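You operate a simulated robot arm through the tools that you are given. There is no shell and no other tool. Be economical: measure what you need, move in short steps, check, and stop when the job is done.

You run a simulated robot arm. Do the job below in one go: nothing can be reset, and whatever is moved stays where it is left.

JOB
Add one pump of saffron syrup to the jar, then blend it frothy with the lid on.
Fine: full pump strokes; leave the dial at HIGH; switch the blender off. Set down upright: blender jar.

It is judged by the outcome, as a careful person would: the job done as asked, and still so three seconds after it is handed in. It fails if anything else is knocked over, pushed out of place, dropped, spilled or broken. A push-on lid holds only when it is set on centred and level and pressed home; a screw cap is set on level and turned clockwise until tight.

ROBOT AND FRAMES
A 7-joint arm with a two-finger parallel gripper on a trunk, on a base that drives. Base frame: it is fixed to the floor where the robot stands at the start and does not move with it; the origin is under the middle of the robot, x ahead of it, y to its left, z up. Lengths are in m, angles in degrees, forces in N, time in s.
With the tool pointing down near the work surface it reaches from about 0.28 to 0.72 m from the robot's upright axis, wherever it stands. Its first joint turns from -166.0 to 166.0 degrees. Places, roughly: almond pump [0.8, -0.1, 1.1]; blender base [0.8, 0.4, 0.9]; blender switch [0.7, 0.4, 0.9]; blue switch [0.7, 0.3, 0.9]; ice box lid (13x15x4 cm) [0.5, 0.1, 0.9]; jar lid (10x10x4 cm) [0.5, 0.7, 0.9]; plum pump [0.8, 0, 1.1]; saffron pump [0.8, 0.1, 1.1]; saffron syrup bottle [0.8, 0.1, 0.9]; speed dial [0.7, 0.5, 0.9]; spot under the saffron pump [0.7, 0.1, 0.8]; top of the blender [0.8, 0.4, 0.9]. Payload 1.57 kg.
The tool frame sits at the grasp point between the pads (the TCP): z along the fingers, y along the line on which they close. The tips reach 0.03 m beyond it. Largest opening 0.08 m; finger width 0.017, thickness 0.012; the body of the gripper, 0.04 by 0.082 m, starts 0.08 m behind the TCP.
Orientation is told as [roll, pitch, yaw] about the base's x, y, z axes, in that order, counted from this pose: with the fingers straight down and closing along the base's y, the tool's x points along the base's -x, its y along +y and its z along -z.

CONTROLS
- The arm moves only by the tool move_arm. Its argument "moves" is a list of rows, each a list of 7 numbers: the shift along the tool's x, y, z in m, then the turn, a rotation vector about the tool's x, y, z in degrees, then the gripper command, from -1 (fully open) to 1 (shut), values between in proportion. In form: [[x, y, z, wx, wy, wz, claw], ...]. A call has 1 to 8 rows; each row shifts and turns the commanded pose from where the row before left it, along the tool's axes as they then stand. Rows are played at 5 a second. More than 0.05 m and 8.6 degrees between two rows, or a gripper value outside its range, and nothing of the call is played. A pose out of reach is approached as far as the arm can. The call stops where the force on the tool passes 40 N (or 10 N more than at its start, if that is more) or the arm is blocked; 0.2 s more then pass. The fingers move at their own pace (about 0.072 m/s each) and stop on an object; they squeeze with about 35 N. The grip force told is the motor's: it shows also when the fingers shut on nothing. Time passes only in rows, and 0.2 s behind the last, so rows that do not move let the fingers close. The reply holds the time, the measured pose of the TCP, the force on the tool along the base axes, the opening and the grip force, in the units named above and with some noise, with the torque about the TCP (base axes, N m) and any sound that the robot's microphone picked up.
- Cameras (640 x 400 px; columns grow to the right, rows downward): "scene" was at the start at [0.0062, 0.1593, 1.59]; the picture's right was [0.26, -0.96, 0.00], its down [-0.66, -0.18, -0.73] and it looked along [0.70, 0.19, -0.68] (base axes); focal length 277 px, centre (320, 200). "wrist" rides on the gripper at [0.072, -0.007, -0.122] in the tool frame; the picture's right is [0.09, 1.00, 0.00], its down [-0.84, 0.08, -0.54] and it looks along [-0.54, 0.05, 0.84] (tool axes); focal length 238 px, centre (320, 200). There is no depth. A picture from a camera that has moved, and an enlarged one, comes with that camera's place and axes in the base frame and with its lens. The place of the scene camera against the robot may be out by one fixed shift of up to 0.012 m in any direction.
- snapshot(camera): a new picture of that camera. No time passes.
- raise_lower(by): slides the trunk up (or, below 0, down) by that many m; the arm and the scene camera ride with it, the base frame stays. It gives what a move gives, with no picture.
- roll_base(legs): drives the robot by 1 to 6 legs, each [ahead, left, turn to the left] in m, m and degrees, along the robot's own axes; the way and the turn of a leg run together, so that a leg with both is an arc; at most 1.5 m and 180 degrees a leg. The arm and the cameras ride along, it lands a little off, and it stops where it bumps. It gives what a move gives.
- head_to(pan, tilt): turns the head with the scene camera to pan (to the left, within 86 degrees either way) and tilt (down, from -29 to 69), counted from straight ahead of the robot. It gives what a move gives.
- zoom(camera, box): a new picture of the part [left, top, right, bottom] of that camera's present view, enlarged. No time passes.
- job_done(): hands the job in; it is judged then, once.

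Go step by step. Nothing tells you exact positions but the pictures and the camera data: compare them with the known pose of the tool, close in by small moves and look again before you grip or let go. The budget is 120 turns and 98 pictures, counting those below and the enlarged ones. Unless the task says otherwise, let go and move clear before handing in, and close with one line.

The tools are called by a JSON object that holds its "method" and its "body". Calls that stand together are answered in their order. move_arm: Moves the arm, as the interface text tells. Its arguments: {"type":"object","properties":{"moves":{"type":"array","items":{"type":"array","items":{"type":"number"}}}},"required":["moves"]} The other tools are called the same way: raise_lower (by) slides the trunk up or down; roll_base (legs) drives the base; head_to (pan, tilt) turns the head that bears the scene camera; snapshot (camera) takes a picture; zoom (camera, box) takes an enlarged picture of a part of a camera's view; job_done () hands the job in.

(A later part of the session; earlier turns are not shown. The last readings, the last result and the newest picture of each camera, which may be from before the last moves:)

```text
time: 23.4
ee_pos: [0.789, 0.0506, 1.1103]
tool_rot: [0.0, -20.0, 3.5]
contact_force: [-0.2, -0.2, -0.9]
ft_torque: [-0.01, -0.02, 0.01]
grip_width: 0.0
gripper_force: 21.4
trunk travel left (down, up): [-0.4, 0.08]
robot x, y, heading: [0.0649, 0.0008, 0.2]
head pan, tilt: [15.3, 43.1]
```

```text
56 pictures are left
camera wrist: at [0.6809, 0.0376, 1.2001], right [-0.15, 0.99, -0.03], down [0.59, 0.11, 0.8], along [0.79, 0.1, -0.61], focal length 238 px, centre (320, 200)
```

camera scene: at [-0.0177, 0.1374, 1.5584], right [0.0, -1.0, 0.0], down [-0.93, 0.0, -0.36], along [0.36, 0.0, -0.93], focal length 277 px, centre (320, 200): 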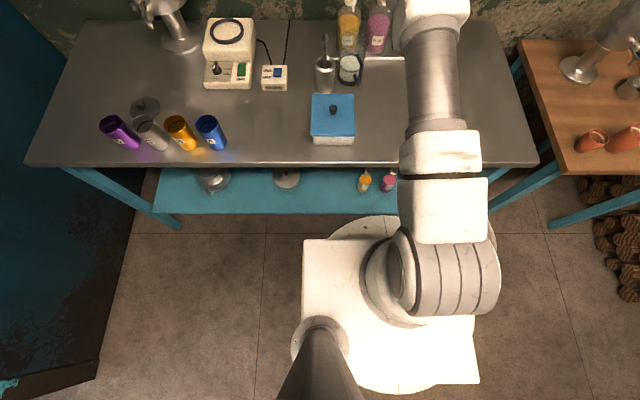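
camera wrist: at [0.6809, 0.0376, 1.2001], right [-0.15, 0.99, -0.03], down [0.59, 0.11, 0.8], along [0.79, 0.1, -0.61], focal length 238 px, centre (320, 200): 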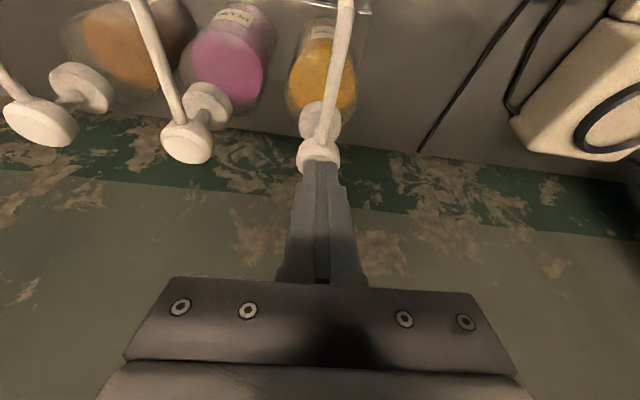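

Almost touching. I press down gradually.

{"method": "move_arm", "body": {"moves": [[0.0017, 0, 0.0047, 0, 0, 0, 1], [0.0017, 0, 0.0047, 0, 0, 0, 1], [0.0017, 0, 0.0047, 0, 0, 0, 1]]}}

```text
time: 24.2
ee_pos: [0.7889, 0.0513, 1.0954]
tool_rot: [0.1, -20.2, 3.4]
contact_force: [-1.8, -0.6, 6.5]
ft_torque: [-0.01, 0.02, -0.01]
grip_width: 0.0001
gripper_force: 21.3
trunk travel left (down, up): [-0.4, 0.08]
robot x, y, heading: [0.0626, -0.0013, 0.0]
head pan, tilt: [15.3, 43.1]
```

{"method": "move_arm", "body": {"moves": [[0.0017, 0, 0.0047, 0, 0, 0, 1], [0.0017, 0, 0.0047, 0, 0, 0, 1], [0.0017, 0, 0.0047, 0, 0, 0, 1]]}}

{"method": "snapshot", "body": {"camera": "wrist"}}

```text
time: 25.0
ee_pos: [0.787, 0.0503, 1.0873]
tool_rot: [-0.2, -20.7, 3.6]
contact_force: [-7.0, -1.4, 30.2]
ft_torque: [-0.08, 0.14, -0.06]
grip_width: 0.0
gripper_force: 21.5
trunk travel left (down, up): [-0.4, 0.08]
robot x, y, heading: [0.062, -0.0014, -0.2]
head pan, tilt: [15.3, 43.1]
```

```text
55 pictures are left
camera wrist: at [0.6794, 0.0373, 1.176], right [-0.15, 0.99, -0.03], down [0.59, 0.11, 0.8], along [0.8, 0.1, -0.6], focal length 238 px, centre (320, 200)
```

wrist: 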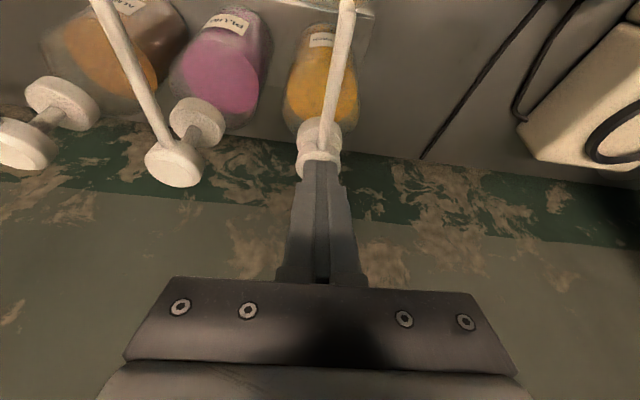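

The head looks nearly down on its collar and the force is 30 N. I press slightly more to be sure of the full stroke.

{"method": "move_arm", "body": {"moves": [[0.0008, 0, 0.0022, 0, 0, 0, 1], [0, 0, 0, 0, 0, 0, 1]]}}

{"method": "zoom", "body": {"camera": "wrist", "box": [220, 0, 420, 200]}}

{"method": "zoom", "body": {"camera": "scene", "box": [360, 130, 480, 250]}}

```text
time: 25.6
ee_pos: [0.7875, 0.0504, 1.087]
tool_rot: [0.0, -20.8, 3.5]
contact_force: [-5.4, -2.4, 36.8]
ft_torque: [-0.05, 0.04, 0.01]
grip_width: 0.0
gripper_force: 21.7
trunk travel left (down, up): [-0.4, 0.08]
robot x, y, heading: [0.0626, 0.0001, 0.0]
head pan, tilt: [15.3, 43.1]
```

```text
2.00 times, centred on (320, 100) of wrist
camera zoom: at [0.6791, 0.0373, 1.1751], right [-0.15, 0.99, -0.03], down [0.58, 0.11, 0.8], along [0.8, 0.1, -0.59], focal length 477 px, centre (320, 400)
```

zoom: 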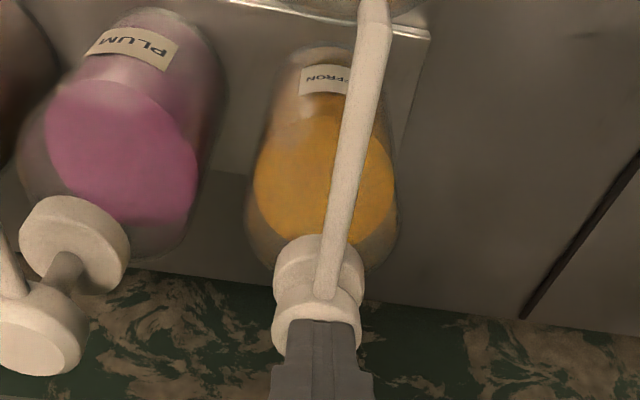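

```text
3.33 times, centred on (420, 190) of scene
camera zoom: at [0.063, 0.1588, 1.5902], right [0.26, -0.96, 0.0], down [-0.66, -0.18, -0.73], along [0.71, 0.19, -0.68], focal length 922 px, centre (-13, 233)
```

zoom: 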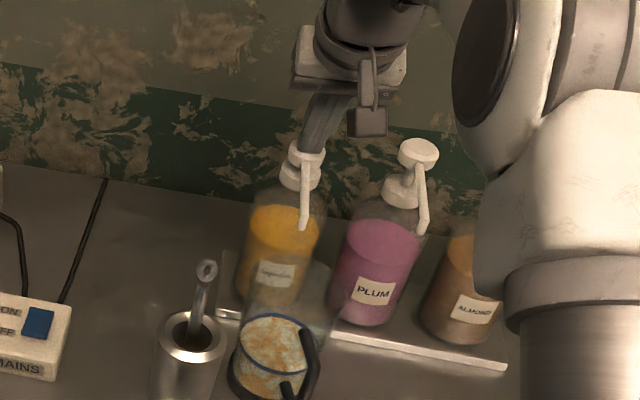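

The head rests on its collar and the milk has turned orange: one full stroke is in the jar. I lift off fully.

{"method": "move_arm", "body": {"moves": [[-0.0034, 0, -0.0094, 0, 0, 0, 1], [-0.0068, 0, -0.0188, 0, 0, 0, 1], [-0.0137, 0, -0.0376, 0, 0, 0, 1], [-0.0137, 0, -0.0376, 0, 0, 0, 1], [0.045, 0, -0.0164, 0, 0, 0, 1]]}}

{"method": "zoom", "body": {"camera": "scene", "box": [360, 130, 480, 250]}}

```text
time: 26.8
ee_pos: [0.7368, 0.0484, 1.1867]
tool_rot: [-0.1, -20.1, 3.5]
contact_force: [0.6, 0.1, -0.9]
ft_torque: [0.0, 0.02, 0.01]
grip_width: 0.0
gripper_force: 21.0
trunk travel left (down, up): [-0.4, 0.08]
robot x, y, heading: [0.0647, -0.0008, -0.0]
head pan, tilt: [15.3, 43.1]
```

```text
3.33 times, centred on (420, 190) of scene
camera zoom: at [0.0671, 0.1592, 1.5899], right [0.26, -0.96, 0.0], down [-0.66, -0.18, -0.73], along [0.7, 0.19, -0.68], focal length 922 px, centre (-13, 233)
```

zoom: 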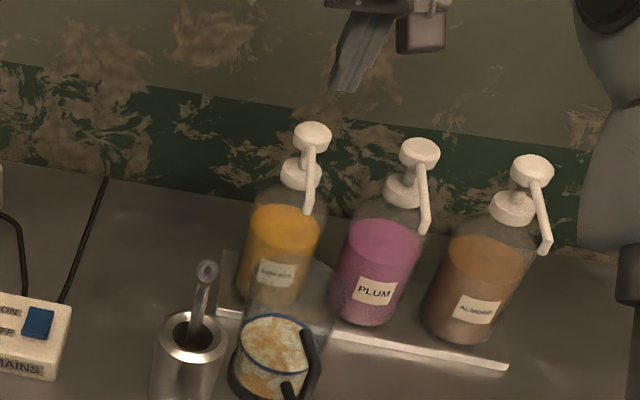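

The pump has sprung back. I return above the jar handle with the tool vertical at the same yaw as when I let go.

{"method": "move_arm", "body": {"moves": [[0.0358, -0.005, -0.013, 0, 0, 0, 1], [0.0358, -0.005, -0.013, 0, 0, 0, 1], [0.0358, -0.005, -0.013, 0, 0, 0, 1], [0, 0, 0, 0, 7, 0, 0.1], [0, 0, 0, 0, 7, 0, 0.1], [0, 0, 0, 0, 6, 0, 0.1], [0, 0, 0, 0, 0, -5.5, 0.1], [0, 0, 0, 0, 0, -5.5, 0.1]]}}

{"method": "snapshot", "body": {"camera": "wrist"}}

```text
time: 28.6
ee_pos: [0.6278, 0.0268, 1.1888]
tool_rot: [0.0, 0.0, 14.6]
contact_force: [0.3, -0.2, -0.7]
ft_torque: [-0.01, 0.02, 0.0]
grip_width: 0.0361
gripper_force: 0.0
trunk travel left (down, up): [-0.4, 0.08]
robot x, y, heading: [0.0599, 0.0009, -0.1]
head pan, tilt: [15.3, 43.1]
```

```text
51 pictures are left
camera wrist: at [0.5607, 0.0017, 1.3098], right [-0.34, 0.94, 0.0], down [0.79, 0.29, 0.54], along [0.51, 0.18, -0.84], focal length 238 px, centre (320, 200)
```

wrist: 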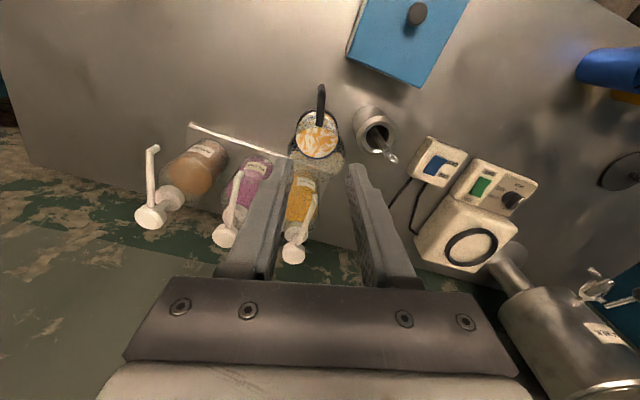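

{"method": "move_arm", "body": {"moves": [[0.005, -0.001, 0.045, 0, 0, 0, 0.1], [0, 0, 0.045, 0, 0, 0, 0.1], [0, 0, 0.045, 0, 0, 0, 0.1], [0, 0, 0.045, 0, 0, 0, 0.1]]}}

{"method": "snapshot", "body": {"camera": "wrist"}}

```text
time: 29.6
ee_pos: [0.623, 0.0235, 1.0059]
tool_rot: [-0.2, -0.1, 14.5]
contact_force: [0.7, -0.1, 0.0]
ft_torque: [0.0, -0.02, 0.0]
grip_width: 0.0359
gripper_force: 0.0
trunk travel left (down, up): [-0.4, 0.08]
robot x, y, heading: [0.0637, 0.0, 0.0]
head pan, tilt: [15.3, 43.1]
```

```text
50 pictures are left
camera wrist: at [0.5551, -0.0014, 1.1288], right [-0.34, 0.94, 0.0], down [0.79, 0.28, 0.54], along [0.51, 0.18, -0.84], focal length 238 px, centre (320, 200)
```

wrist: 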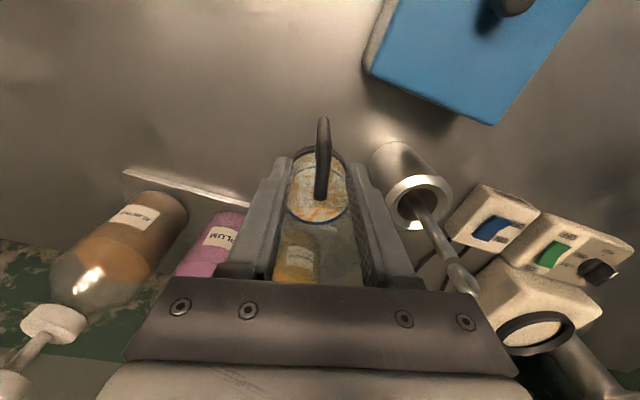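

Centred on the handle. I go down and grip.

{"method": "move_arm", "body": {"moves": [[0, 0.002, 0.045, 0, 0, 0, 0.1], [0, 0, 0.045, 0, 0, 0, 0.1], [0, 0, 0, 0, 0, 0, 0.4], [0, 0, 0, 0, 0, 0, 0.7], [0, 0, 0, 0, 0, 0, 1], [0, 0, 0, 0, 0, 0, 1]]}}

{"method": "snapshot", "body": {"camera": "wrist"}}

```text
time: 31.0
ee_pos: [0.6213, 0.0258, 0.9161]
tool_rot: [0.0, 0.0, 14.5]
contact_force: [1.0, -0.1, 0.0]
ft_torque: [-0.03, 0.1, -0.03]
grip_width: 0.0106
gripper_force: 28.5
trunk travel left (down, up): [-0.4, 0.08]
robot x, y, heading: [0.058, 0.0017, -0.0]
head pan, tilt: [15.3, 43.1]
```

```text
49 pictures are left
camera wrist: at [0.5546, 0.0016, 1.0383], right [-0.34, 0.94, 0.0], down [0.79, 0.28, 0.54], along [0.51, 0.18, -0.84], focal length 238 px, centre (320, 200)
```

wrist: 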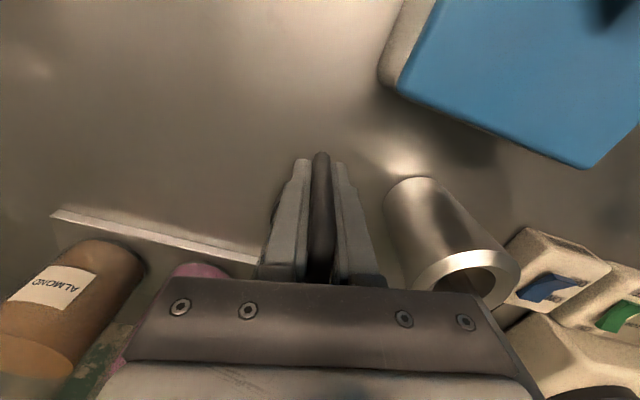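

Gripped. I retrace: lift 3 cm, shift right, then back away from the pumps.

{"method": "move_arm", "body": {"moves": [[0, 0, -0.01, 0, 0, 0, 1], [0, 0, -0.02, 0, 0, 0, 1], [0.0083, -0.032, 0, 0, 0, 0, 1], [0.0083, -0.032, 0, 0, 0, 0, 1], [0.0371, 0.0044, 0, 0, 0, 0, 1], [0.0371, 0.0044, 0, 0, 0, 0, 1], [0.0371, 0.0044, -0.02, 0, 0, 0, 1], [0, 0, -0.045, 0, 0, 0, 1]]}}

{"method": "snapshot", "body": {"camera": "scene"}}

```text
time: 32.8
ee_pos: [0.5094, -0.0544, 1.0135]
tool_rot: [-0.1, 0.1, 14.6]
contact_force: [0.0, -0.9, -3.8]
ft_torque: [-0.06, 0.19, -0.02]
grip_width: 0.0105
gripper_force: 28.8
trunk travel left (down, up): [-0.4, 0.08]
robot x, y, heading: [0.0646, 0.0013, 0.2]
head pan, tilt: [15.3, 43.1]
```

```text
48 pictures are left
camera scene: at [0.0673, 0.1592, 1.5899], right [0.26, -0.96, 0.0], down [-0.66, -0.18, -0.73], along [0.7, 0.19, -0.68], focal length 277 px, centre (320, 200)
```

scene: 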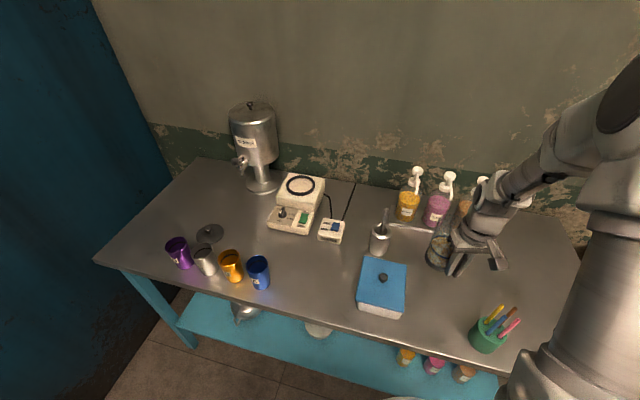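

I raise the jar clear of everything, then drive the robot left to face the blender.

{"method": "move_arm", "body": {"moves": [[0, 0, -0.045, 0, 0, 0, 1], [0.01, 0, -0.045, 0, 0, 0, 1], [0.01, 0, -0.045, 0, 0, 0, 1], [0, 0, 0, 0, 0, 0, 1]]}}

{"method": "roll_base", "body": {"legs": [[0, 0.2, 0], [0, 0.2, 0]]}}

{"method": "head_to", "body": {"pan": 0, "tilt": 43}}

{"method": "snapshot", "body": {"camera": "scene"}}

```text
time: 33.8
ee_pos: [0.4917, -0.059, 1.1476]
tool_rot: [0.0, -0.1, 14.5]
contact_force: [0.4, 0.0, -3.3]
ft_torque: [-0.04, 0.17, 0.0]
grip_width: 0.0105
gripper_force: 28.5
trunk travel left (down, up): [-0.4, 0.08]
robot x, y, heading: [0.0623, 0.0001, 0.0]
head pan, tilt: [15.3, 43.1]
```

```text
time: 37.7
ee_pos: [0.4921, 0.3396, 1.1474]
tool_rot: [0.0, 0.0, 14.4]
contact_force: [0.2, 0.3, -2.6]
ft_torque: [-0.06, 0.19, 0.0]
grip_width: 0.0107
gripper_force: 28.3
trunk travel left (down, up): [-0.4, 0.08]
robot x, y, heading: [0.0624, 0.3979, 0.1]
head pan, tilt: [15.3, 43.1]
```

```text
time: 38.4
ee_pos: [0.4911, 0.3385, 1.1479]
tool_rot: [-0.1, 0.0, 14.4]
contact_force: [0.3, -0.1, -3.3]
ft_torque: [-0.03, 0.23, -0.03]
grip_width: 0.0106
gripper_force: 28.8
trunk travel left (down, up): [-0.4, 0.08]
robot x, y, heading: [0.0618, 0.3993, -0.2]
head pan, tilt: [0.0, 43.0]
```

```text
47 pictures are left
camera scene: at [0.0708, 0.5365, 1.5901], right [0.0, -1.0, 0.0], down [-0.68, 0.0, -0.73], along [0.73, 0.0, -0.68], focal length 277 px, centre (320, 200)
```

scene: 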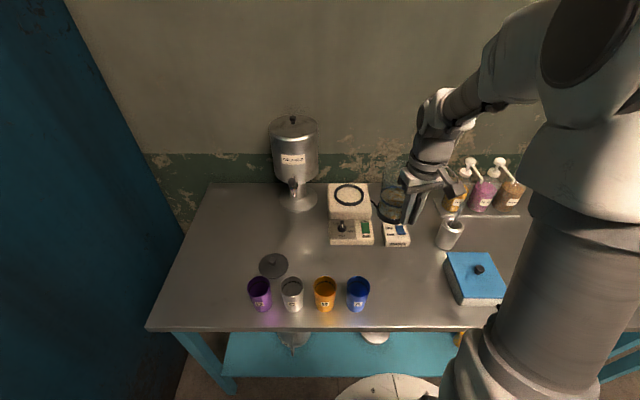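

Good view of the blender now. I zoom on the base and the lid to fix their positions.

{"method": "zoom", "body": {"camera": "scene", "box": [310, 170, 430, 260]}}

{"method": "zoom", "body": {"camera": "scene", "box": [235, 235, 395, 325]}}

```text
4.44 times, centred on (370, 215) of scene
camera zoom: at [0.0708, 0.5365, 1.5901], right [0.0, -1.0, 0.0], down [-0.68, 0.0, -0.73], along [0.73, 0.0, -0.68], focal length 1230 px, centre (98, 133)
```

zoom: 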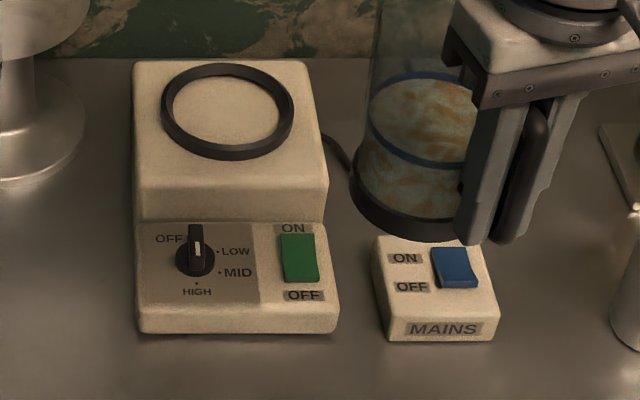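

```text
4.00 times, centred on (315, 280) of scene
camera zoom: at [0.0708, 0.5365, 1.5901], right [0.0, -1.0, 0.0], down [-0.68, 0.0, -0.73], along [0.73, 0.0, -0.68], focal length 1107 px, centre (340, -120)
```

zoom: 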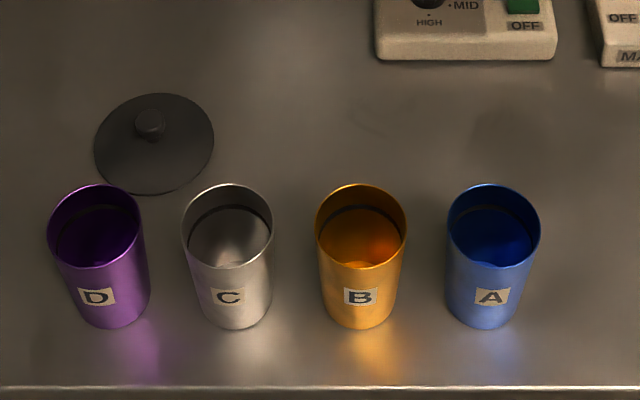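

The dial is at OFF (HIGH lies half a turn clockwise). The seat ring centre is near [0.796, 0.431, 0.935]. I turn the jar so the handle points to the side and drive a little closer.

{"method": "move_arm", "body": {"moves": [[0, 0, 0, 0, 0, -5, 1], [0, 0, 0, 0, 0, -7, 1], [0, 0, 0, 0, 0, -8, 1], [0, 0, 0, 0, 0, -8, 1], [0, 0, 0, 0, 0, -7, 1]]}}

{"method": "roll_base", "body": {"legs": [[0.04, 0, 0]]}}

{"method": "snapshot", "body": {"camera": "scene"}}

```text
time: 39.6
ee_pos: [0.4919, 0.3404, 1.1484]
tool_rot: [0.0, -0.1, 49.7]
contact_force: [-0.8, -0.3, -3.7]
ft_torque: [-0.14, 0.13, 0.0]
grip_width: 0.0104
gripper_force: 29.1
trunk travel left (down, up): [-0.4, 0.08]
robot x, y, heading: [0.0639, 0.4006, 0.0]
head pan, tilt: [0.0, 43.0]
```

```text
time: 40.5
ee_pos: [0.4959, 0.3396, 1.1469]
tool_rot: [0.2, 0.0, 49.6]
contact_force: [0.4, 0.0, -3.5]
ft_torque: [-0.15, 0.16, -0.02]
grip_width: 0.0104
gripper_force: 28.9
trunk travel left (down, up): [-0.4, 0.08]
robot x, y, heading: [0.0638, 0.3997, -0.2]
head pan, tilt: [0.0, 43.0]
stopped in leg 1: the robot was blocked; the commanded pose is now the measured one
```

```text
44 pictures are left
camera scene: at [0.0747, 0.5365, 1.5901], right [0.0, -1.0, 0.0], down [-0.68, 0.0, -0.73], along [0.73, 0.0, -0.68], focal length 277 px, centre (320, 200)
```

scene: 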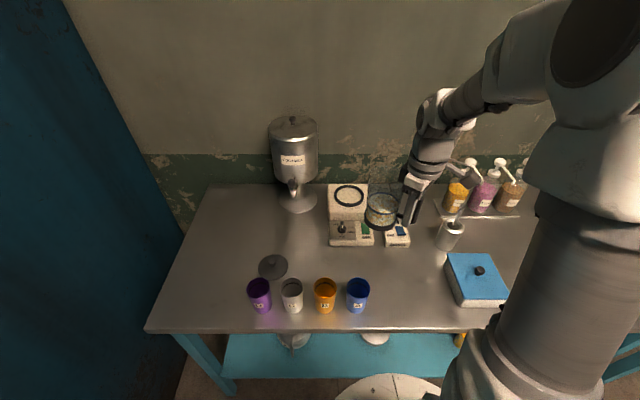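

The table blocks further driving (nothing moved). Reach should suffice from here. I check the jar's offset from the gripper.

{"method": "zoom", "body": {"camera": "scene", "box": [320, 170, 440, 260]}}

```text
4.44 times, centred on (380, 215) of scene
camera zoom: at [0.0747, 0.5365, 1.5901], right [0.0, -1.0, 0.0], down [-0.68, 0.0, -0.73], along [0.73, 0.0, -0.68], focal length 1230 px, centre (53, 133)
```

zoom: 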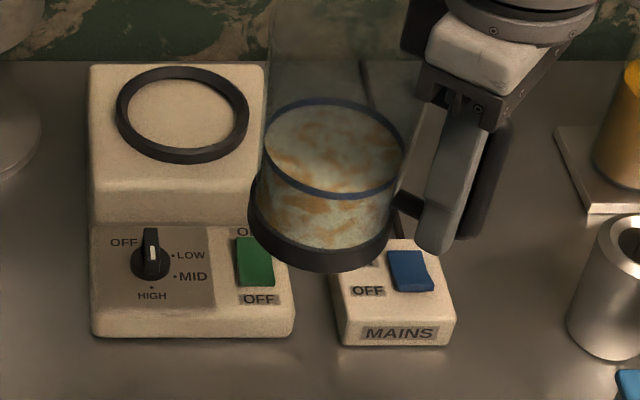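

I bring the jar over the seat ring, about 6 cm above it.

{"method": "move_arm", "body": {"moves": [[-0.0328, -0.027, 0.012, 0, 0, 0, 1], [-0.0328, -0.027, 0.012, 0, 0, 0, 1], [-0.0328, -0.027, 0.012, 0, 0, 0, 1], [-0.0328, -0.027, 0.012, 0, 0, 0, 1], [-0.0328, -0.027, 0.012, 0, 0, 0, 1], [-0.0328, -0.027, 0.012, 0, 0, 0, 1], [0, 0, 0, 0, 0, 0, 1]]}}

{"method": "zoom", "body": {"camera": "scene", "box": [320, 140, 440, 230]}}

```text
time: 42.0
ee_pos: [0.7466, 0.3858, 1.074]
tool_rot: [0.1, 0.1, 49.6]
contact_force: [-0.1, 0.2, -3.3]
ft_torque: [-0.15, 0.17, 0.02]
grip_width: 0.0105
gripper_force: 28.2
trunk travel left (down, up): [-0.4, 0.08]
robot x, y, heading: [0.0637, 0.3982, 0.1]
head pan, tilt: [0.0, 43.0]
```

```text
4.44 times, centred on (380, 185) of scene
camera zoom: at [0.0752, 0.5365, 1.5901], right [0.0, -1.0, 0.0], down [-0.68, 0.0, -0.73], along [0.73, 0.0, -0.68], focal length 1230 px, centre (53, 267)
```

zoom: 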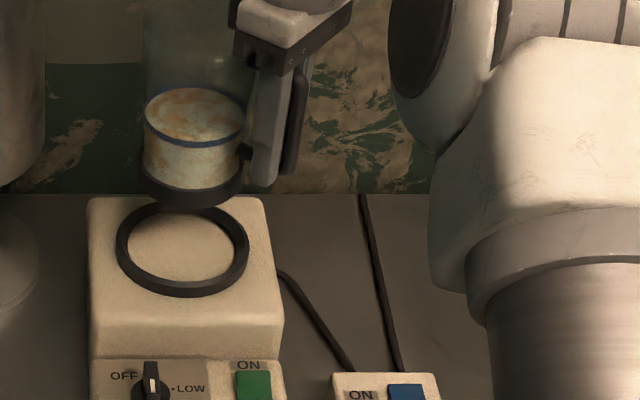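

By the picture the jar is centred over the ring within a few mm. I lower part way and re-check.

{"method": "move_arm", "body": {"moves": [[0, 0, 0.02, 0, 0, 0, 1], [0, 0, 0.025, 0, 0, 0, 1], [0, 0, 0, 0, 0, 0, 1]]}}

{"method": "zoom", "body": {"camera": "scene", "box": [320, 160, 400, 220]}}

{"method": "snapshot", "body": {"camera": "wrist"}}

```text
time: 42.9
ee_pos: [0.7468, 0.3835, 1.029]
tool_rot: [0.1, 0.0, 49.5]
contact_force: [-0.4, -0.3, -3.9]
ft_torque: [-0.16, 0.15, 0.01]
grip_width: 0.0104
gripper_force: 28.0
trunk travel left (down, up): [-0.4, 0.08]
robot x, y, heading: [0.0667, 0.401, -0.2]
head pan, tilt: [0.0, 43.0]
```

```text
6.67 times, centred on (360, 190) of scene
camera zoom: at [0.0749, 0.5364, 1.5901], right [0.0, -1.0, 0.0], down [-0.68, 0.0, -0.73], along [0.73, 0.0, -0.68], focal length 1845 px, centre (53, 267)
```

zoom: 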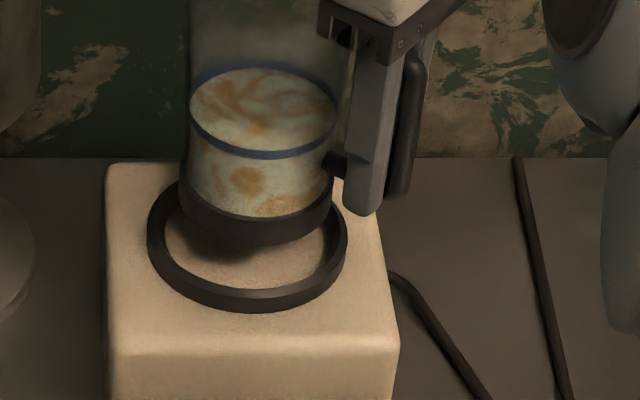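

```text
40 pictures are left
camera wrist: at [0.7071, 0.3239, 1.1516], right [-0.82, 0.58, 0.0], down [0.48, 0.69, 0.54], along [0.31, 0.44, -0.84], focal length 238 px, centre (320, 200)
```

wrist: 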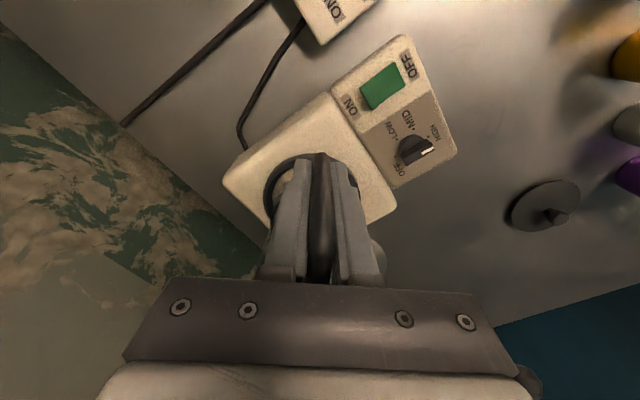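

Offset now about 2–3 mm. I correct and lower to the rim of the ring.

{"method": "move_arm", "body": {"moves": [[0, 0.0028, 0, 0, 0, 0, 1], [0, 0, 0.015, 0, 0, 0, 1], [0, 0, 0, 0, 0, 0, 1]]}}

{"method": "zoom", "body": {"camera": "scene", "box": [320, 160, 400, 220]}}

```text
time: 43.6
ee_pos: [0.7455, 0.3846, 1.0156]
tool_rot: [0.1, 0.0, 49.6]
contact_force: [0.0, 0.8, -3.8]
ft_torque: [-0.14, 0.1, -0.03]
grip_width: 0.0105
gripper_force: 28.2
trunk travel left (down, up): [-0.4, 0.08]
robot x, y, heading: [0.0649, 0.3953, 0.2]
head pan, tilt: [0.0, 43.0]
```

```text
6.67 times, centred on (360, 190) of scene
camera zoom: at [0.075, 0.5365, 1.5901], right [0.0, -1.0, 0.0], down [-0.68, 0.0, -0.73], along [0.73, 0.0, -0.68], focal length 1845 px, centre (53, 267)
```

zoom: 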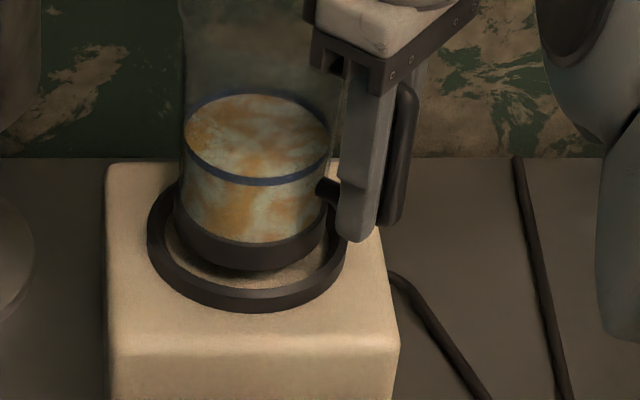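

{"method": "move_arm", "body": {"moves": [[0, 0, 0.005, 0, 0, 0, 1], [0, 0, 0.004, 0, 0, 0, 1], [0, 0, 0, 0, 0, 0, 1]]}}

{"method": "zoom", "body": {"camera": "scene", "box": [320, 160, 400, 220]}}

```text
time: 44.5
ee_pos: [0.7446, 0.3869, 1.0069]
tool_rot: [0.0, 0.1, 49.7]
contact_force: [0.5, -0.1, -3.2]
ft_torque: [-0.16, 0.15, -0.03]
grip_width: 0.0104
gripper_force: 28.1
trunk travel left (down, up): [-0.4, 0.08]
robot x, y, heading: [0.0693, 0.3944, -0.2]
head pan, tilt: [0.0, 43.0]
```

```text
6.67 times, centred on (360, 190) of scene
camera zoom: at [0.0749, 0.5365, 1.5901], right [0.0, -1.0, 0.0], down [-0.68, 0.0, -0.73], along [0.73, 0.0, -0.68], focal length 1845 px, centre (53, 267)
```

zoom: 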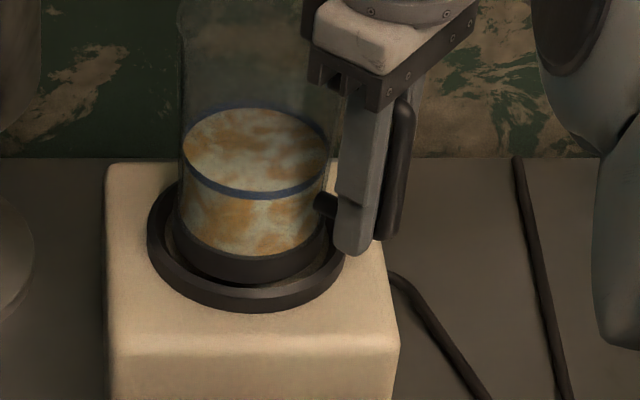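

Centred in the ring. I lower until contact.

{"method": "move_arm", "body": {"moves": [[0, 0, 0.003, 0, 0, 0, 1], [0, 0, 0.003, 0, 0, 0, 1], [0, 0, 0.002, 0, 0, 0, 1]]}}

{"method": "zoom", "body": {"camera": "scene", "box": [320, 160, 400, 220]}}

```text
time: 45.2
ee_pos: [0.7443, 0.3841, 1.002]
tool_rot: [-0.2, -0.2, 49.5]
contact_force: [-1.4, -2.9, 22.1]
ft_torque: [0.79, 0.08, 0.04]
grip_width: 0.011
gripper_force: 28.4
trunk travel left (down, up): [-0.4, 0.08]
robot x, y, heading: [0.0677, 0.4025, -0.0]
head pan, tilt: [0.0, 43.0]
```

```text
6.67 times, centred on (360, 190) of scene
camera zoom: at [0.0722, 0.5361, 1.5905], right [0.0, -1.0, 0.0], down [-0.68, 0.0, -0.73], along [0.73, 0.0, -0.68], focal length 1845 px, centre (53, 267)
```

zoom: 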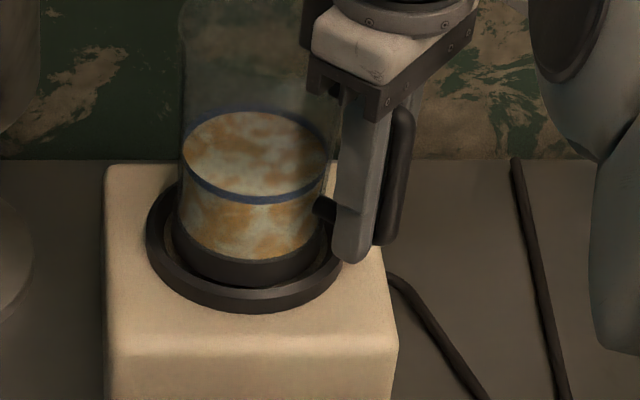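

Contact at 22 N. I look closely whether the base is inside the ring or riding on it.

{"method": "zoom", "body": {"camera": "scene", "box": [335, 180, 375, 210]}}

```text
13.33 times, centred on (355, 195) of scene
camera zoom: at [0.0722, 0.5361, 1.5905], right [0.0, -1.0, 0.0], down [-0.68, 0.0, -0.73], along [0.73, 0.0, -0.68], focal length 3689 px, centre (-147, 267)
```

zoom: 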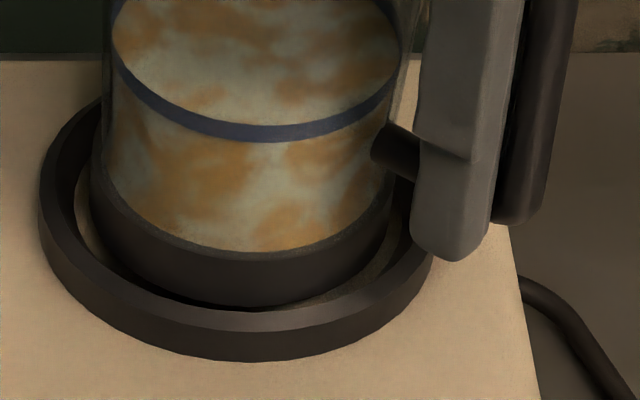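

The base is inside the ring with a gap all around, so it stands on the seat floor. I relax the push and open.

{"method": "move_arm", "body": {"moves": [[0, 0, -0.003, 0, 0, 0, 1], [0, 0, 0, 0, 0, 0, 0.7], [0, 0, 0, 0, 0, 0, 0.4], [0, 0, 0, 0, 0, 0, 0.1], [0, 0, 0, 0, 0, 0, 0.1]]}}

{"method": "zoom", "body": {"camera": "scene", "box": [320, 150, 400, 210]}}

```text
time: 46.5
ee_pos: [0.7436, 0.3858, 1.0008]
tool_rot: [0.2, 0.0, 49.5]
contact_force: [-0.6, 0.4, 0.1]
ft_torque: [-0.01, 0.01, 0.02]
grip_width: 0.0362
gripper_force: 0.0
trunk travel left (down, up): [-0.4, 0.08]
robot x, y, heading: [0.0614, 0.3967, 0.2]
head pan, tilt: [0.0, 43.0]
```

```text
6.67 times, centred on (360, 180) of scene
camera zoom: at [0.0745, 0.5365, 1.5901], right [0.0, -1.0, 0.0], down [-0.68, 0.0, -0.73], along [0.73, 0.0, -0.68], focal length 1845 px, centre (53, 333)
```

zoom: 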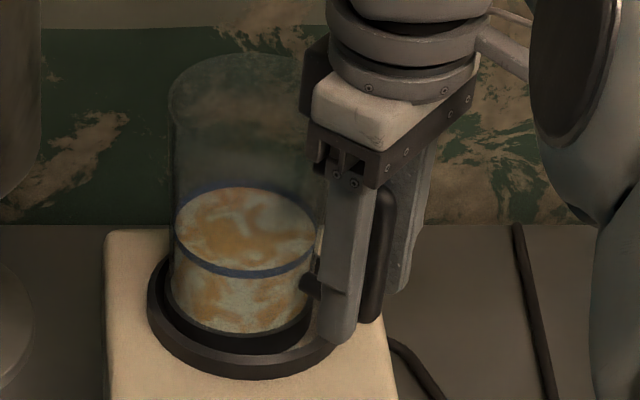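

The jar seems to have moved a few mm left in the ring when released. I withdraw and inspect.

{"method": "move_arm", "body": {"moves": [[0.03, 0, 0, 0, 0, 0, 0.1], [0.04, 0, 0, 0, 0, 0, 0.1], [0.02, 0, -0.04, 0, 0, 0, 0.1], [0, 0, -0.045, 0, 0, 0, 0.1], [0, 0, -0.045, 0, 0, 0, 0.1]]}}

{"method": "zoom", "body": {"camera": "scene", "box": [320, 150, 400, 210]}}

{"method": "snapshot", "body": {"camera": "wrist"}}

```text
time: 47.6
ee_pos: [0.6845, 0.3164, 1.1319]
tool_rot: [0.0, 0.0, 49.5]
contact_force: [1.3, 0.8, 0.7]
ft_torque: [0.01, 0.0, 0.0]
grip_width: 0.0359
gripper_force: 0.1
trunk travel left (down, up): [-0.4, 0.08]
robot x, y, heading: [0.064, 0.3968, 0.0]
head pan, tilt: [0.0, 43.0]
```

```text
6.67 times, centred on (360, 180) of scene
camera zoom: at [0.0745, 0.5365, 1.59], right [0.0, -1.0, 0.0], down [-0.68, 0.0, -0.73], along [0.73, 0.0, -0.68], focal length 1845 px, centre (53, 333)
```

zoom: 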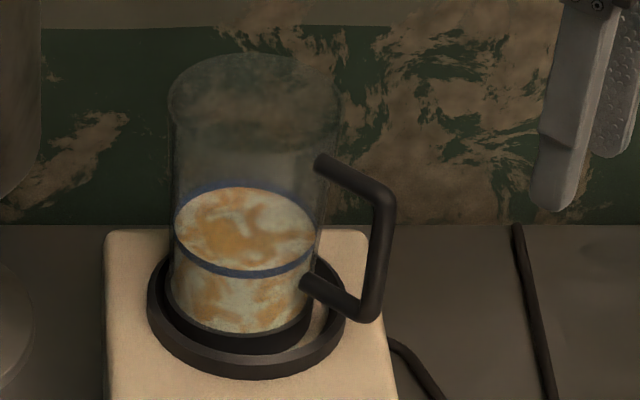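

```text
33 pictures are left
camera wrist: at [0.6451, 0.2572, 1.2544], right [-0.82, 0.58, 0.0], down [0.48, 0.69, 0.54], along [0.31, 0.44, -0.84], focal length 238 px, centre (320, 200)
```

wrist: 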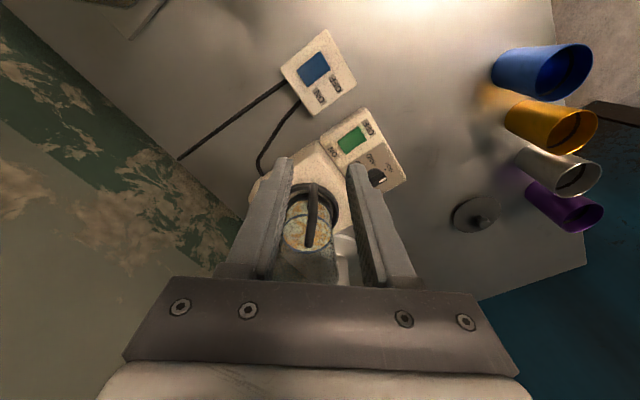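

{"method": "zoom", "body": {"camera": "scene", "box": [335, 180, 375, 210]}}

```text
13.33 times, centred on (355, 195) of scene
camera zoom: at [0.0745, 0.5365, 1.59], right [0.0, -1.0, 0.0], down [-0.68, 0.0, -0.73], along [0.73, 0.0, -0.68], focal length 3689 px, centre (-147, 267)
```

zoom: 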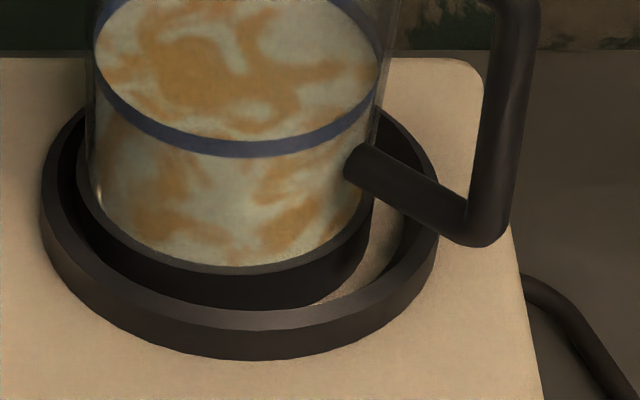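

The jar has dropped fully into the collar and stands upright. Before fetching the lid I test how far the vertical tool reaches over the jar (fingers well above the rim).

{"method": "move_arm", "body": {"moves": [[0, 0, -0.045, 0, 0, 0, 1], [-0.0422, -0.002, 0, 0, 0, 0, 1], [-0.0422, -0.002, 0, 0, 0, 0, 1], [-0.0422, -0.002, 0, 0, 0, 0, 1], [-0.0422, -0.0016, 0, 0, 0, 0, 1], [0, 0, 0, 0, 0, 0, 1]]}}

```text
time: 49.0
ee_pos: [0.764, 0.4329, 1.1702]
tool_rot: [0.1, 0.1, 49.7]
contact_force: [0.2, -0.1, 0.5]
ft_torque: [0.02, 0.0, 0.02]
grip_width: 0.0
gripper_force: 21.0
out of reach, approached as far as the arm can: row 4, 5
trunk travel left (down, up): [-0.4, 0.08]
robot x, y, heading: [0.0693, 0.3947, 0.1]
head pan, tilt: [0.0, 43.0]
```

{"method": "raise_lower", "body": {"by": 0.08}}

{"method": "move_arm", "body": {"moves": [[0, 0, 0.035, 0, 0, 0, 1], [-0.0233, -0.0274, 0.03, 0, 0, 0, 1], [0, 0, 0, 0, 0, 0, 1]]}}

```text
time: 50.2
ee_pos: [0.7637, 0.4335, 1.2491]
tool_rot: [0.1, 0.0, 49.6]
contact_force: [-0.1, 0.0, -0.8]
ft_torque: [-0.04, 0.01, 0.02]
grip_width: 0.0002
gripper_force: 21.5
trunk travel left (down, up): [-0.48, 0.0]
robot x, y, heading: [0.065, 0.3986, 0.2]
head pan, tilt: [0.0, 43.0]
```

```text
time: 51.0
ee_pos: [0.778, 0.4306, 1.1823]
tool_rot: [-0.1, -0.1, 49.6]
contact_force: [0.0, -0.4, 0.3]
ft_torque: [-0.02, -0.01, -0.01]
grip_width: 0.0005
gripper_force: 21.2
out of reach, approached as far as the arm can: row 1, 2
trunk travel left (down, up): [-0.48, 0.0]
robot x, y, heading: [0.0686, 0.3953, -0.0]
head pan, tilt: [0.0, 43.0]
```

With the trunk up it reaches x=0.78; a 12° forward lean will give the rest. I'll pick the lid up with that same lean so it stays level. First I travel to above the lid.

{"method": "move_arm", "body": {"moves": [[-0.0055, 0.0417, 0, 0, 0, 0, 1], [-0.0055, 0.0417, 0, 0, 0, 0, 1], [-0.0055, 0.0417, 0, 0, 0, 0, 1], [-0.0055, 0.0417, 0, 0, 0, 0, 1], [-0.0055, 0.0417, 0, 0, 0, 0, 0], [-0.0055, 0.0417, 0, 0, 0, 0, 0], [-0.0055, 0.0417, 0, 0, 0, 0, 0], [-0.0055, 0.0417, 0, 0, 0, 0, 0]]}}

{"method": "move_arm", "body": {"moves": [[0, 0, 0, 0, 0, 8.2, 0], [0, 0, 0, 0, 0, 8.2, 0], [0, 0, 0, 0, 0, 8.2, 0], [0, 0, 0, 0, -6, 0, 0], [0, 0, 0, 0, -6, 0, 0], [0, 0, 0, 0, 0, 0, 0]]}}

{"method": "snapshot", "body": {"camera": "wrist"}}

```text
time: 52.8
ee_pos: [0.6943, 0.7202, 1.2073]
tool_rot: [0.1, 0.1, 49.5]
contact_force: [0.1, 0.0, 1.5]
ft_torque: [-0.02, 0.0, 0.01]
grip_width: 0.0399
gripper_force: 0.1
out of reach, approached as far as the arm can: row 1, 2, 3, 4, 5, 6, 7, 8
trunk travel left (down, up): [-0.48, 0.0]
robot x, y, heading: [0.068, 0.402, -0.1]
head pan, tilt: [0.0, 43.0]
```

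```text
time: 54.2
ee_pos: [0.7344, 0.7414, 1.2153]
tool_rot: [0.0, -11.9, 25.0]
contact_force: [0.6, 0.1, 0.5]
ft_torque: [-0.03, 0.02, 0.01]
grip_width: 0.0402
gripper_force: 0.1
out of reach, approached as far as the arm can: row 4, 5
trunk travel left (down, up): [-0.48, 0.0]
robot x, y, heading: [0.0632, 0.394, -0.0]
head pan, tilt: [0.0, 43.0]
```

```text
31 pictures are left
camera wrist: at [0.6523, 0.6945, 1.3211], right [-0.5, 0.86, -0.02], down [0.61, 0.37, 0.7], along [0.62, 0.34, -0.71], focal length 238 px, centre (320, 200)
```

wrist: 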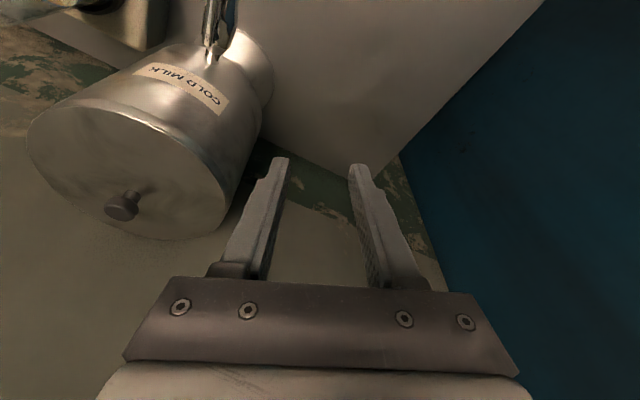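

The arm overreached sideways toward the dispenser but touched nothing. I pull back towards the lid.

{"method": "move_arm", "body": {"moves": [[0.0388, 0.004, -0.008, 0, 0, 0, 0], [0.0388, 0.004, -0.008, 0, 0, 0, 0], [0.0388, 0.004, -0.008, 0, 0, 0, 0], [0, 0, 0, 0, 0, 0, 0], [0, 0, 0, 0, 0, 0, 0]]}}

```text
time: 55.4
ee_pos: [0.7282, 0.7485, 1.2278]
tool_rot: [0.0, -11.9, 25.0]
contact_force: [-1.0, 0.1, 0.4]
ft_torque: [-0.04, 0.04, -0.02]
grip_width: 0.0398
gripper_force: 0.1
out of reach, approached as far as the arm can: row 1, 2, 3
trunk travel left (down, up): [-0.48, 0.0]
robot x, y, heading: [0.0627, 0.398, 0.3]
head pan, tilt: [0.0, 43.0]
```

{"method": "move_arm", "body": {"moves": [[0.04, 0, -0.008, 0, 0, 0, 0], [0.04, 0, -0.008, 0, 0, 0, 0], [0.04, 0, 0, 0, 0, 0, 0], [0, 0, 0, 0, 0, 0, 0]]}}

```text
time: 56.4
ee_pos: [0.7254, 0.7498, 1.2368]
tool_rot: [0.0, -11.8, 25.0]
contact_force: [0.6, 0.7, 0.4]
ft_torque: [0.05, 0.0, -0.01]
grip_width: 0.0399
gripper_force: 0.1
out of reach, approached as far as the arm can: row 1, 2, 3
trunk travel left (down, up): [-0.48, 0.0]
robot x, y, heading: [0.0642, 0.3959, 0.2]
head pan, tilt: [0.0, 43.0]
```

The arm barely responds, so I test a move to the right to see how it follows.

{"method": "move_arm", "body": {"moves": [[0, -0.04, 0, 0, 0, 0, 0], [0, -0.04, 0, 0, 0, 0, 0], [0, -0.04, 0, 0, 0, 0, 0], [0, 0, 0, 0, 0, 0, 0]]}}

{"method": "snapshot", "body": {"camera": "scene"}}

```text
time: 57.4
ee_pos: [0.7753, 0.6422, 1.2371]
tool_rot: [0.1, -12.0, 25.1]
contact_force: [0.7, -0.1, 0.2]
ft_torque: [0.0, 0.04, 0.01]
grip_width: 0.04
gripper_force: 0.0
trunk travel left (down, up): [-0.48, 0.0]
robot x, y, heading: [0.066, 0.3986, 0.0]
head pan, tilt: [0.0, 43.0]
```

```text
30 pictures are left
camera scene: at [0.0748, 0.5364, 1.6701], right [0.0, -1.0, 0.0], down [-0.68, 0.0, -0.73], along [0.73, 0.0, -0.68], focal length 277 px, centre (320, 200)
```

scene: 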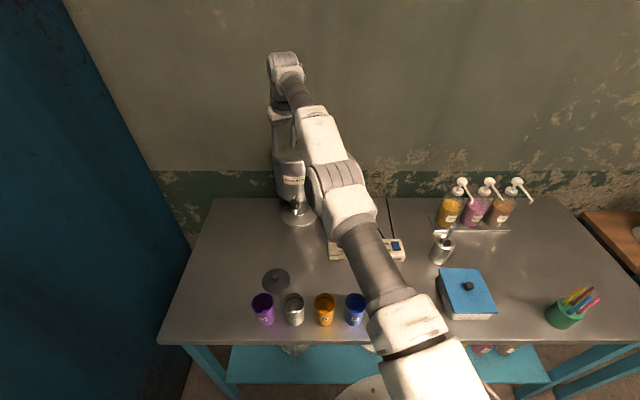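

It follows again (the straight arm was singular). I bring the hand back to the right and inward, away from the dispenser.

{"method": "move_arm", "body": {"moves": [[0.01, -0.04, 0, 0, 0, 0, 0], [0.02, -0.03, 0, 0, 0, 0, 0], [0.03, -0.03, 0, 0, 0, 0, 0], [0.04, 0, 0, 0, 0, 0, 0], [0.04, 0, 0, 0, 0, 0, 0]]}}

```text
time: 58.6
ee_pos: [0.8029, 0.5231, 1.2337]
tool_rot: [0.1, -11.9, 24.9]
contact_force: [-0.8, -0.5, -0.2]
ft_torque: [0.02, 0.0, 0.01]
grip_width: 0.0401
gripper_force: 0.1
out of reach, approached as far as the arm can: row 2, 3, 4, 5
trunk travel left (down, up): [-0.48, 0.0]
robot x, y, heading: [0.0646, 0.3974, -0.1]
head pan, tilt: [0.0, 43.0]
```

I pull straight back along the arm's own direction to bend the elbow again.

{"method": "move_arm", "body": {"moves": [[0.0453, 0.0128, -0.0096, 0, 0, 0, 0], [0.0453, 0.0128, -0.0096, 0, 0, 0, 0], [0.0453, 0.0128, -0.0096, 0, 0, 0, 0], [0.0453, 0.0128, -0.0096, 0, 0, 0, 0], [0.0453, 0.0128, -0.0096, 0, 0, 0, 0], [0.0453, 0.0128, -0.0096, 0, 0, 0, 0]]}}

```text
time: 60.0
ee_pos: [0.792, 0.5165, 1.2767]
tool_rot: [0.1, -11.8, 25.0]
contact_force: [0.7, 0.4, 0.4]
ft_torque: [-0.04, -0.03, 0.03]
grip_width: 0.0402
gripper_force: 0.0
out of reach, approached as far as the arm can: row 1, 2, 3, 4, 5, 6
trunk travel left (down, up): [-0.48, 0.0]
robot x, y, heading: [0.0674, 0.3956, 0.1]
head pan, tilt: [0.0, 43.0]
```

Tilting the hand forward earlier freed the elbow; I try that now, then retreat.

{"method": "move_arm", "body": {"moves": [[0, 0, 0, 0, -7, 0, 0], [0, 0, 0, 0, -7, 0, 0], [0.02, 0, 0, 0, -6, 0, 0], [0.03, 0, -0.01, 0, 0, 0, 0], [0.04, 0, -0.01, 0, 0, 0, 0], [0.04, 0, -0.01, 0, 0, 0, 0]]}}

```text
time: 61.4
ee_pos: [0.8702, 0.4842, 1.2884]
tool_rot: [0.2, -31.8, 25.0]
contact_force: [0.3, 1.5, 1.0]
ft_torque: [-0.01, -0.01, 0.0]
grip_width: 0.04
gripper_force: 0.1
out of reach, approached as far as the arm can: row 1, 2, 3, 4, 5, 6
trunk travel left (down, up): [-0.48, 0.0]
robot x, y, heading: [0.0649, 0.3997, -0.0]
head pan, tilt: [0.0, 43.0]
```

I back the whole robot off 12 cm, which also takes the hand clear of the wall, and try again.

{"method": "roll_base", "body": {"legs": [[-0.12, 0, 0]]}}

{"method": "move_arm", "body": {"moves": [[0.03, 0, -0.019, 0, 0, 0, 0], [0.03, 0, -0.019, 0, 0, 0, 0], [0.03, 0, -0.019, 0, 0, 0, 0]]}}

```text
time: 62.9
ee_pos: [0.7475, 0.4822, 1.2889]
tool_rot: [0.1, -31.7, 24.6]
contact_force: [-0.4, -0.5, 0.1]
ft_torque: [0.02, -0.01, 0.0]
grip_width: 0.0401
gripper_force: 0.0
trunk travel left (down, up): [-0.48, 0.0]
robot x, y, heading: [-0.0562, 0.3984, -0.3]
head pan, tilt: [0.0, 43.0]
```

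```text
time: 63.7
ee_pos: [0.7401, 0.4368, 1.317]
tool_rot: [0.1, -31.7, 24.6]
contact_force: [-0.3, -0.6, 0.4]
ft_torque: [-0.03, 0.01, 0.01]
grip_width: 0.0402
gripper_force: 0.1
out of reach, approached as far as the arm can: row 1, 2, 3
trunk travel left (down, up): [-0.48, 0.0]
robot x, y, heading: [-0.0579, 0.4012, -0.4]
head pan, tilt: [0.0, 43.0]
```

The elbow seems caught just past full stretch. I push out to full stretch and pull back again to let it fold the right way (hand is clear of everything).

{"method": "move_arm", "body": {"moves": [[-0.0315, -0.0152, 0.0196, 0, 0, 0, 0], [-0.0315, -0.0152, 0.0196, 0, 0, 0, 0], [-0.0315, -0.0152, 0.0196, 0, 0, 0, 0], [0.0315, 0.0152, -0.0196, 0, 0, 0, 0], [0.0315, 0.0152, -0.0196, 0, 0, 0, 0], [0.0315, 0.0152, -0.0196, 0, 0, 0, 0], [0.0315, 0.0152, -0.0196, 0, 0, 0, 0], [0.0315, 0.0152, -0.0196, 0, 0, 0, 0]]}}

```text
time: 65.5
ee_pos: [0.7401, 0.4342, 1.3162]
tool_rot: [0.1, -31.8, 24.7]
contact_force: [-0.1, -0.2, -0.3]
ft_torque: [-0.01, 0.01, -0.02]
grip_width: 0.0402
gripper_force: 0.1
out of reach, approached as far as the arm can: row 1, 2, 3, 4, 5, 6, 7, 8
trunk travel left (down, up): [-0.48, 0.0]
robot x, y, heading: [-0.056, 0.3999, -0.2]
head pan, tilt: [0.0, 43.0]
```

{"method": "move_arm", "body": {"moves": [[-0.0315, -0.0152, 0.0196, 0, 0, 0, 0], [-0.0315, -0.0152, 0.0196, 0, 0, 0, 0], [0, 0, 0, 0, 0, 0, 0], [0, 0, 0, 0, 0, 0, 0]]}}

{"method": "snapshot", "body": {"camera": "scene"}}

```text
time: 66.5
ee_pos: [0.7476, 0.4352, 1.2995]
tool_rot: [0.1, -31.7, 24.7]
contact_force: [0.5, -0.4, 0.1]
ft_torque: [-0.02, 0.02, 0.01]
grip_width: 0.0404
gripper_force: 0.1
out of reach, approached as far as the arm can: row 1, 2
trunk travel left (down, up): [-0.48, 0.0]
robot x, y, heading: [-0.0552, 0.3998, -0.6]
head pan, tilt: [0.0, 43.0]
```

```text
29 pictures are left
camera scene: at [-0.0467, 0.5368, 1.6701], right [-0.01, -1.0, 0.0], down [-0.68, 0.0, -0.73], along [0.73, 0.0, -0.68], focal length 277 px, centre (320, 200)
```

scene: 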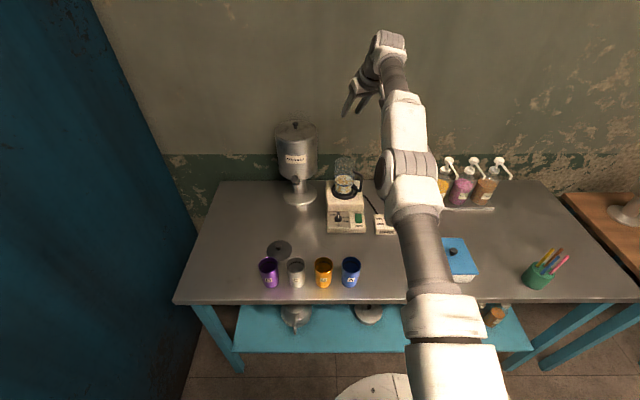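

All items are in place. I push out and in exactly along the arm's upward slope.

{"method": "move_arm", "body": {"moves": [[-0.0379, -0.0133, 0.0007, 0, 0, 0, 0], [-0.0379, -0.0133, 0.0007, 0, 0, 0, 0], [-0.0379, -0.0133, 0.0007, 0, 0, 0, 0], [0.0379, 0.0133, -0.0007, 0, 0, 0, 0], [0.0379, 0.0133, -0.0007, 0, 0, 0, 0], [0.0379, 0.0133, -0.0007, 0, 0, 0, 0], [0.0379, 0.0133, -0.0007, 0, 0, 0, 0], [0.0379, 0.0133, -0.0007, 0, 0, 0, 0]]}}

```text
time: 68.3
ee_pos: [0.746, 0.4283, 1.2908]
tool_rot: [0.2, -31.9, 24.7]
contact_force: [-0.5, -0.3, -0.6]
ft_torque: [0.01, 0.01, 0.0]
grip_width: 0.0399
gripper_force: 0.0
out of reach, approached as far as the arm can: row 1, 2, 3, 4, 5, 6, 7, 8
trunk travel left (down, up): [-0.48, 0.0]
robot x, y, heading: [-0.0549, 0.3987, -0.2]
head pan, tilt: [0.0, 43.0]
```

{"method": "move_arm", "body": {"moves": [[-0.0465, -0.0166, 0.0009, 0, 0, 0, 0], [0.028, 0.01, 0, 0, 0, 0, 0], [0.028, 0.01, 0, 0, 0, 0, 0], [-0.025, -0.009, 0, 0, 0, 0, 0], [0.019, 0.007, 0, 0, 0, 0, 0], [0.019, 0.007, 0, 0, 0, 0, 0], [0.019, 0.007, 0, 0, 0, 0, 0]]}}

```text
time: 69.9
ee_pos: [0.7491, 0.426, 1.2845]
tool_rot: [0.1, -31.9, 24.7]
contact_force: [0.4, 0.0, -0.6]
ft_torque: [-0.04, 0.01, -0.04]
grip_width: 0.0401
gripper_force: 0.0
out of reach, approached as far as the arm can: row 1, 2, 3, 4, 5, 6, 7
trunk travel left (down, up): [-0.48, 0.0]
robot x, y, heading: [-0.0509, 0.4006, -0.1]
head pan, tilt: [0.0, 43.0]
```

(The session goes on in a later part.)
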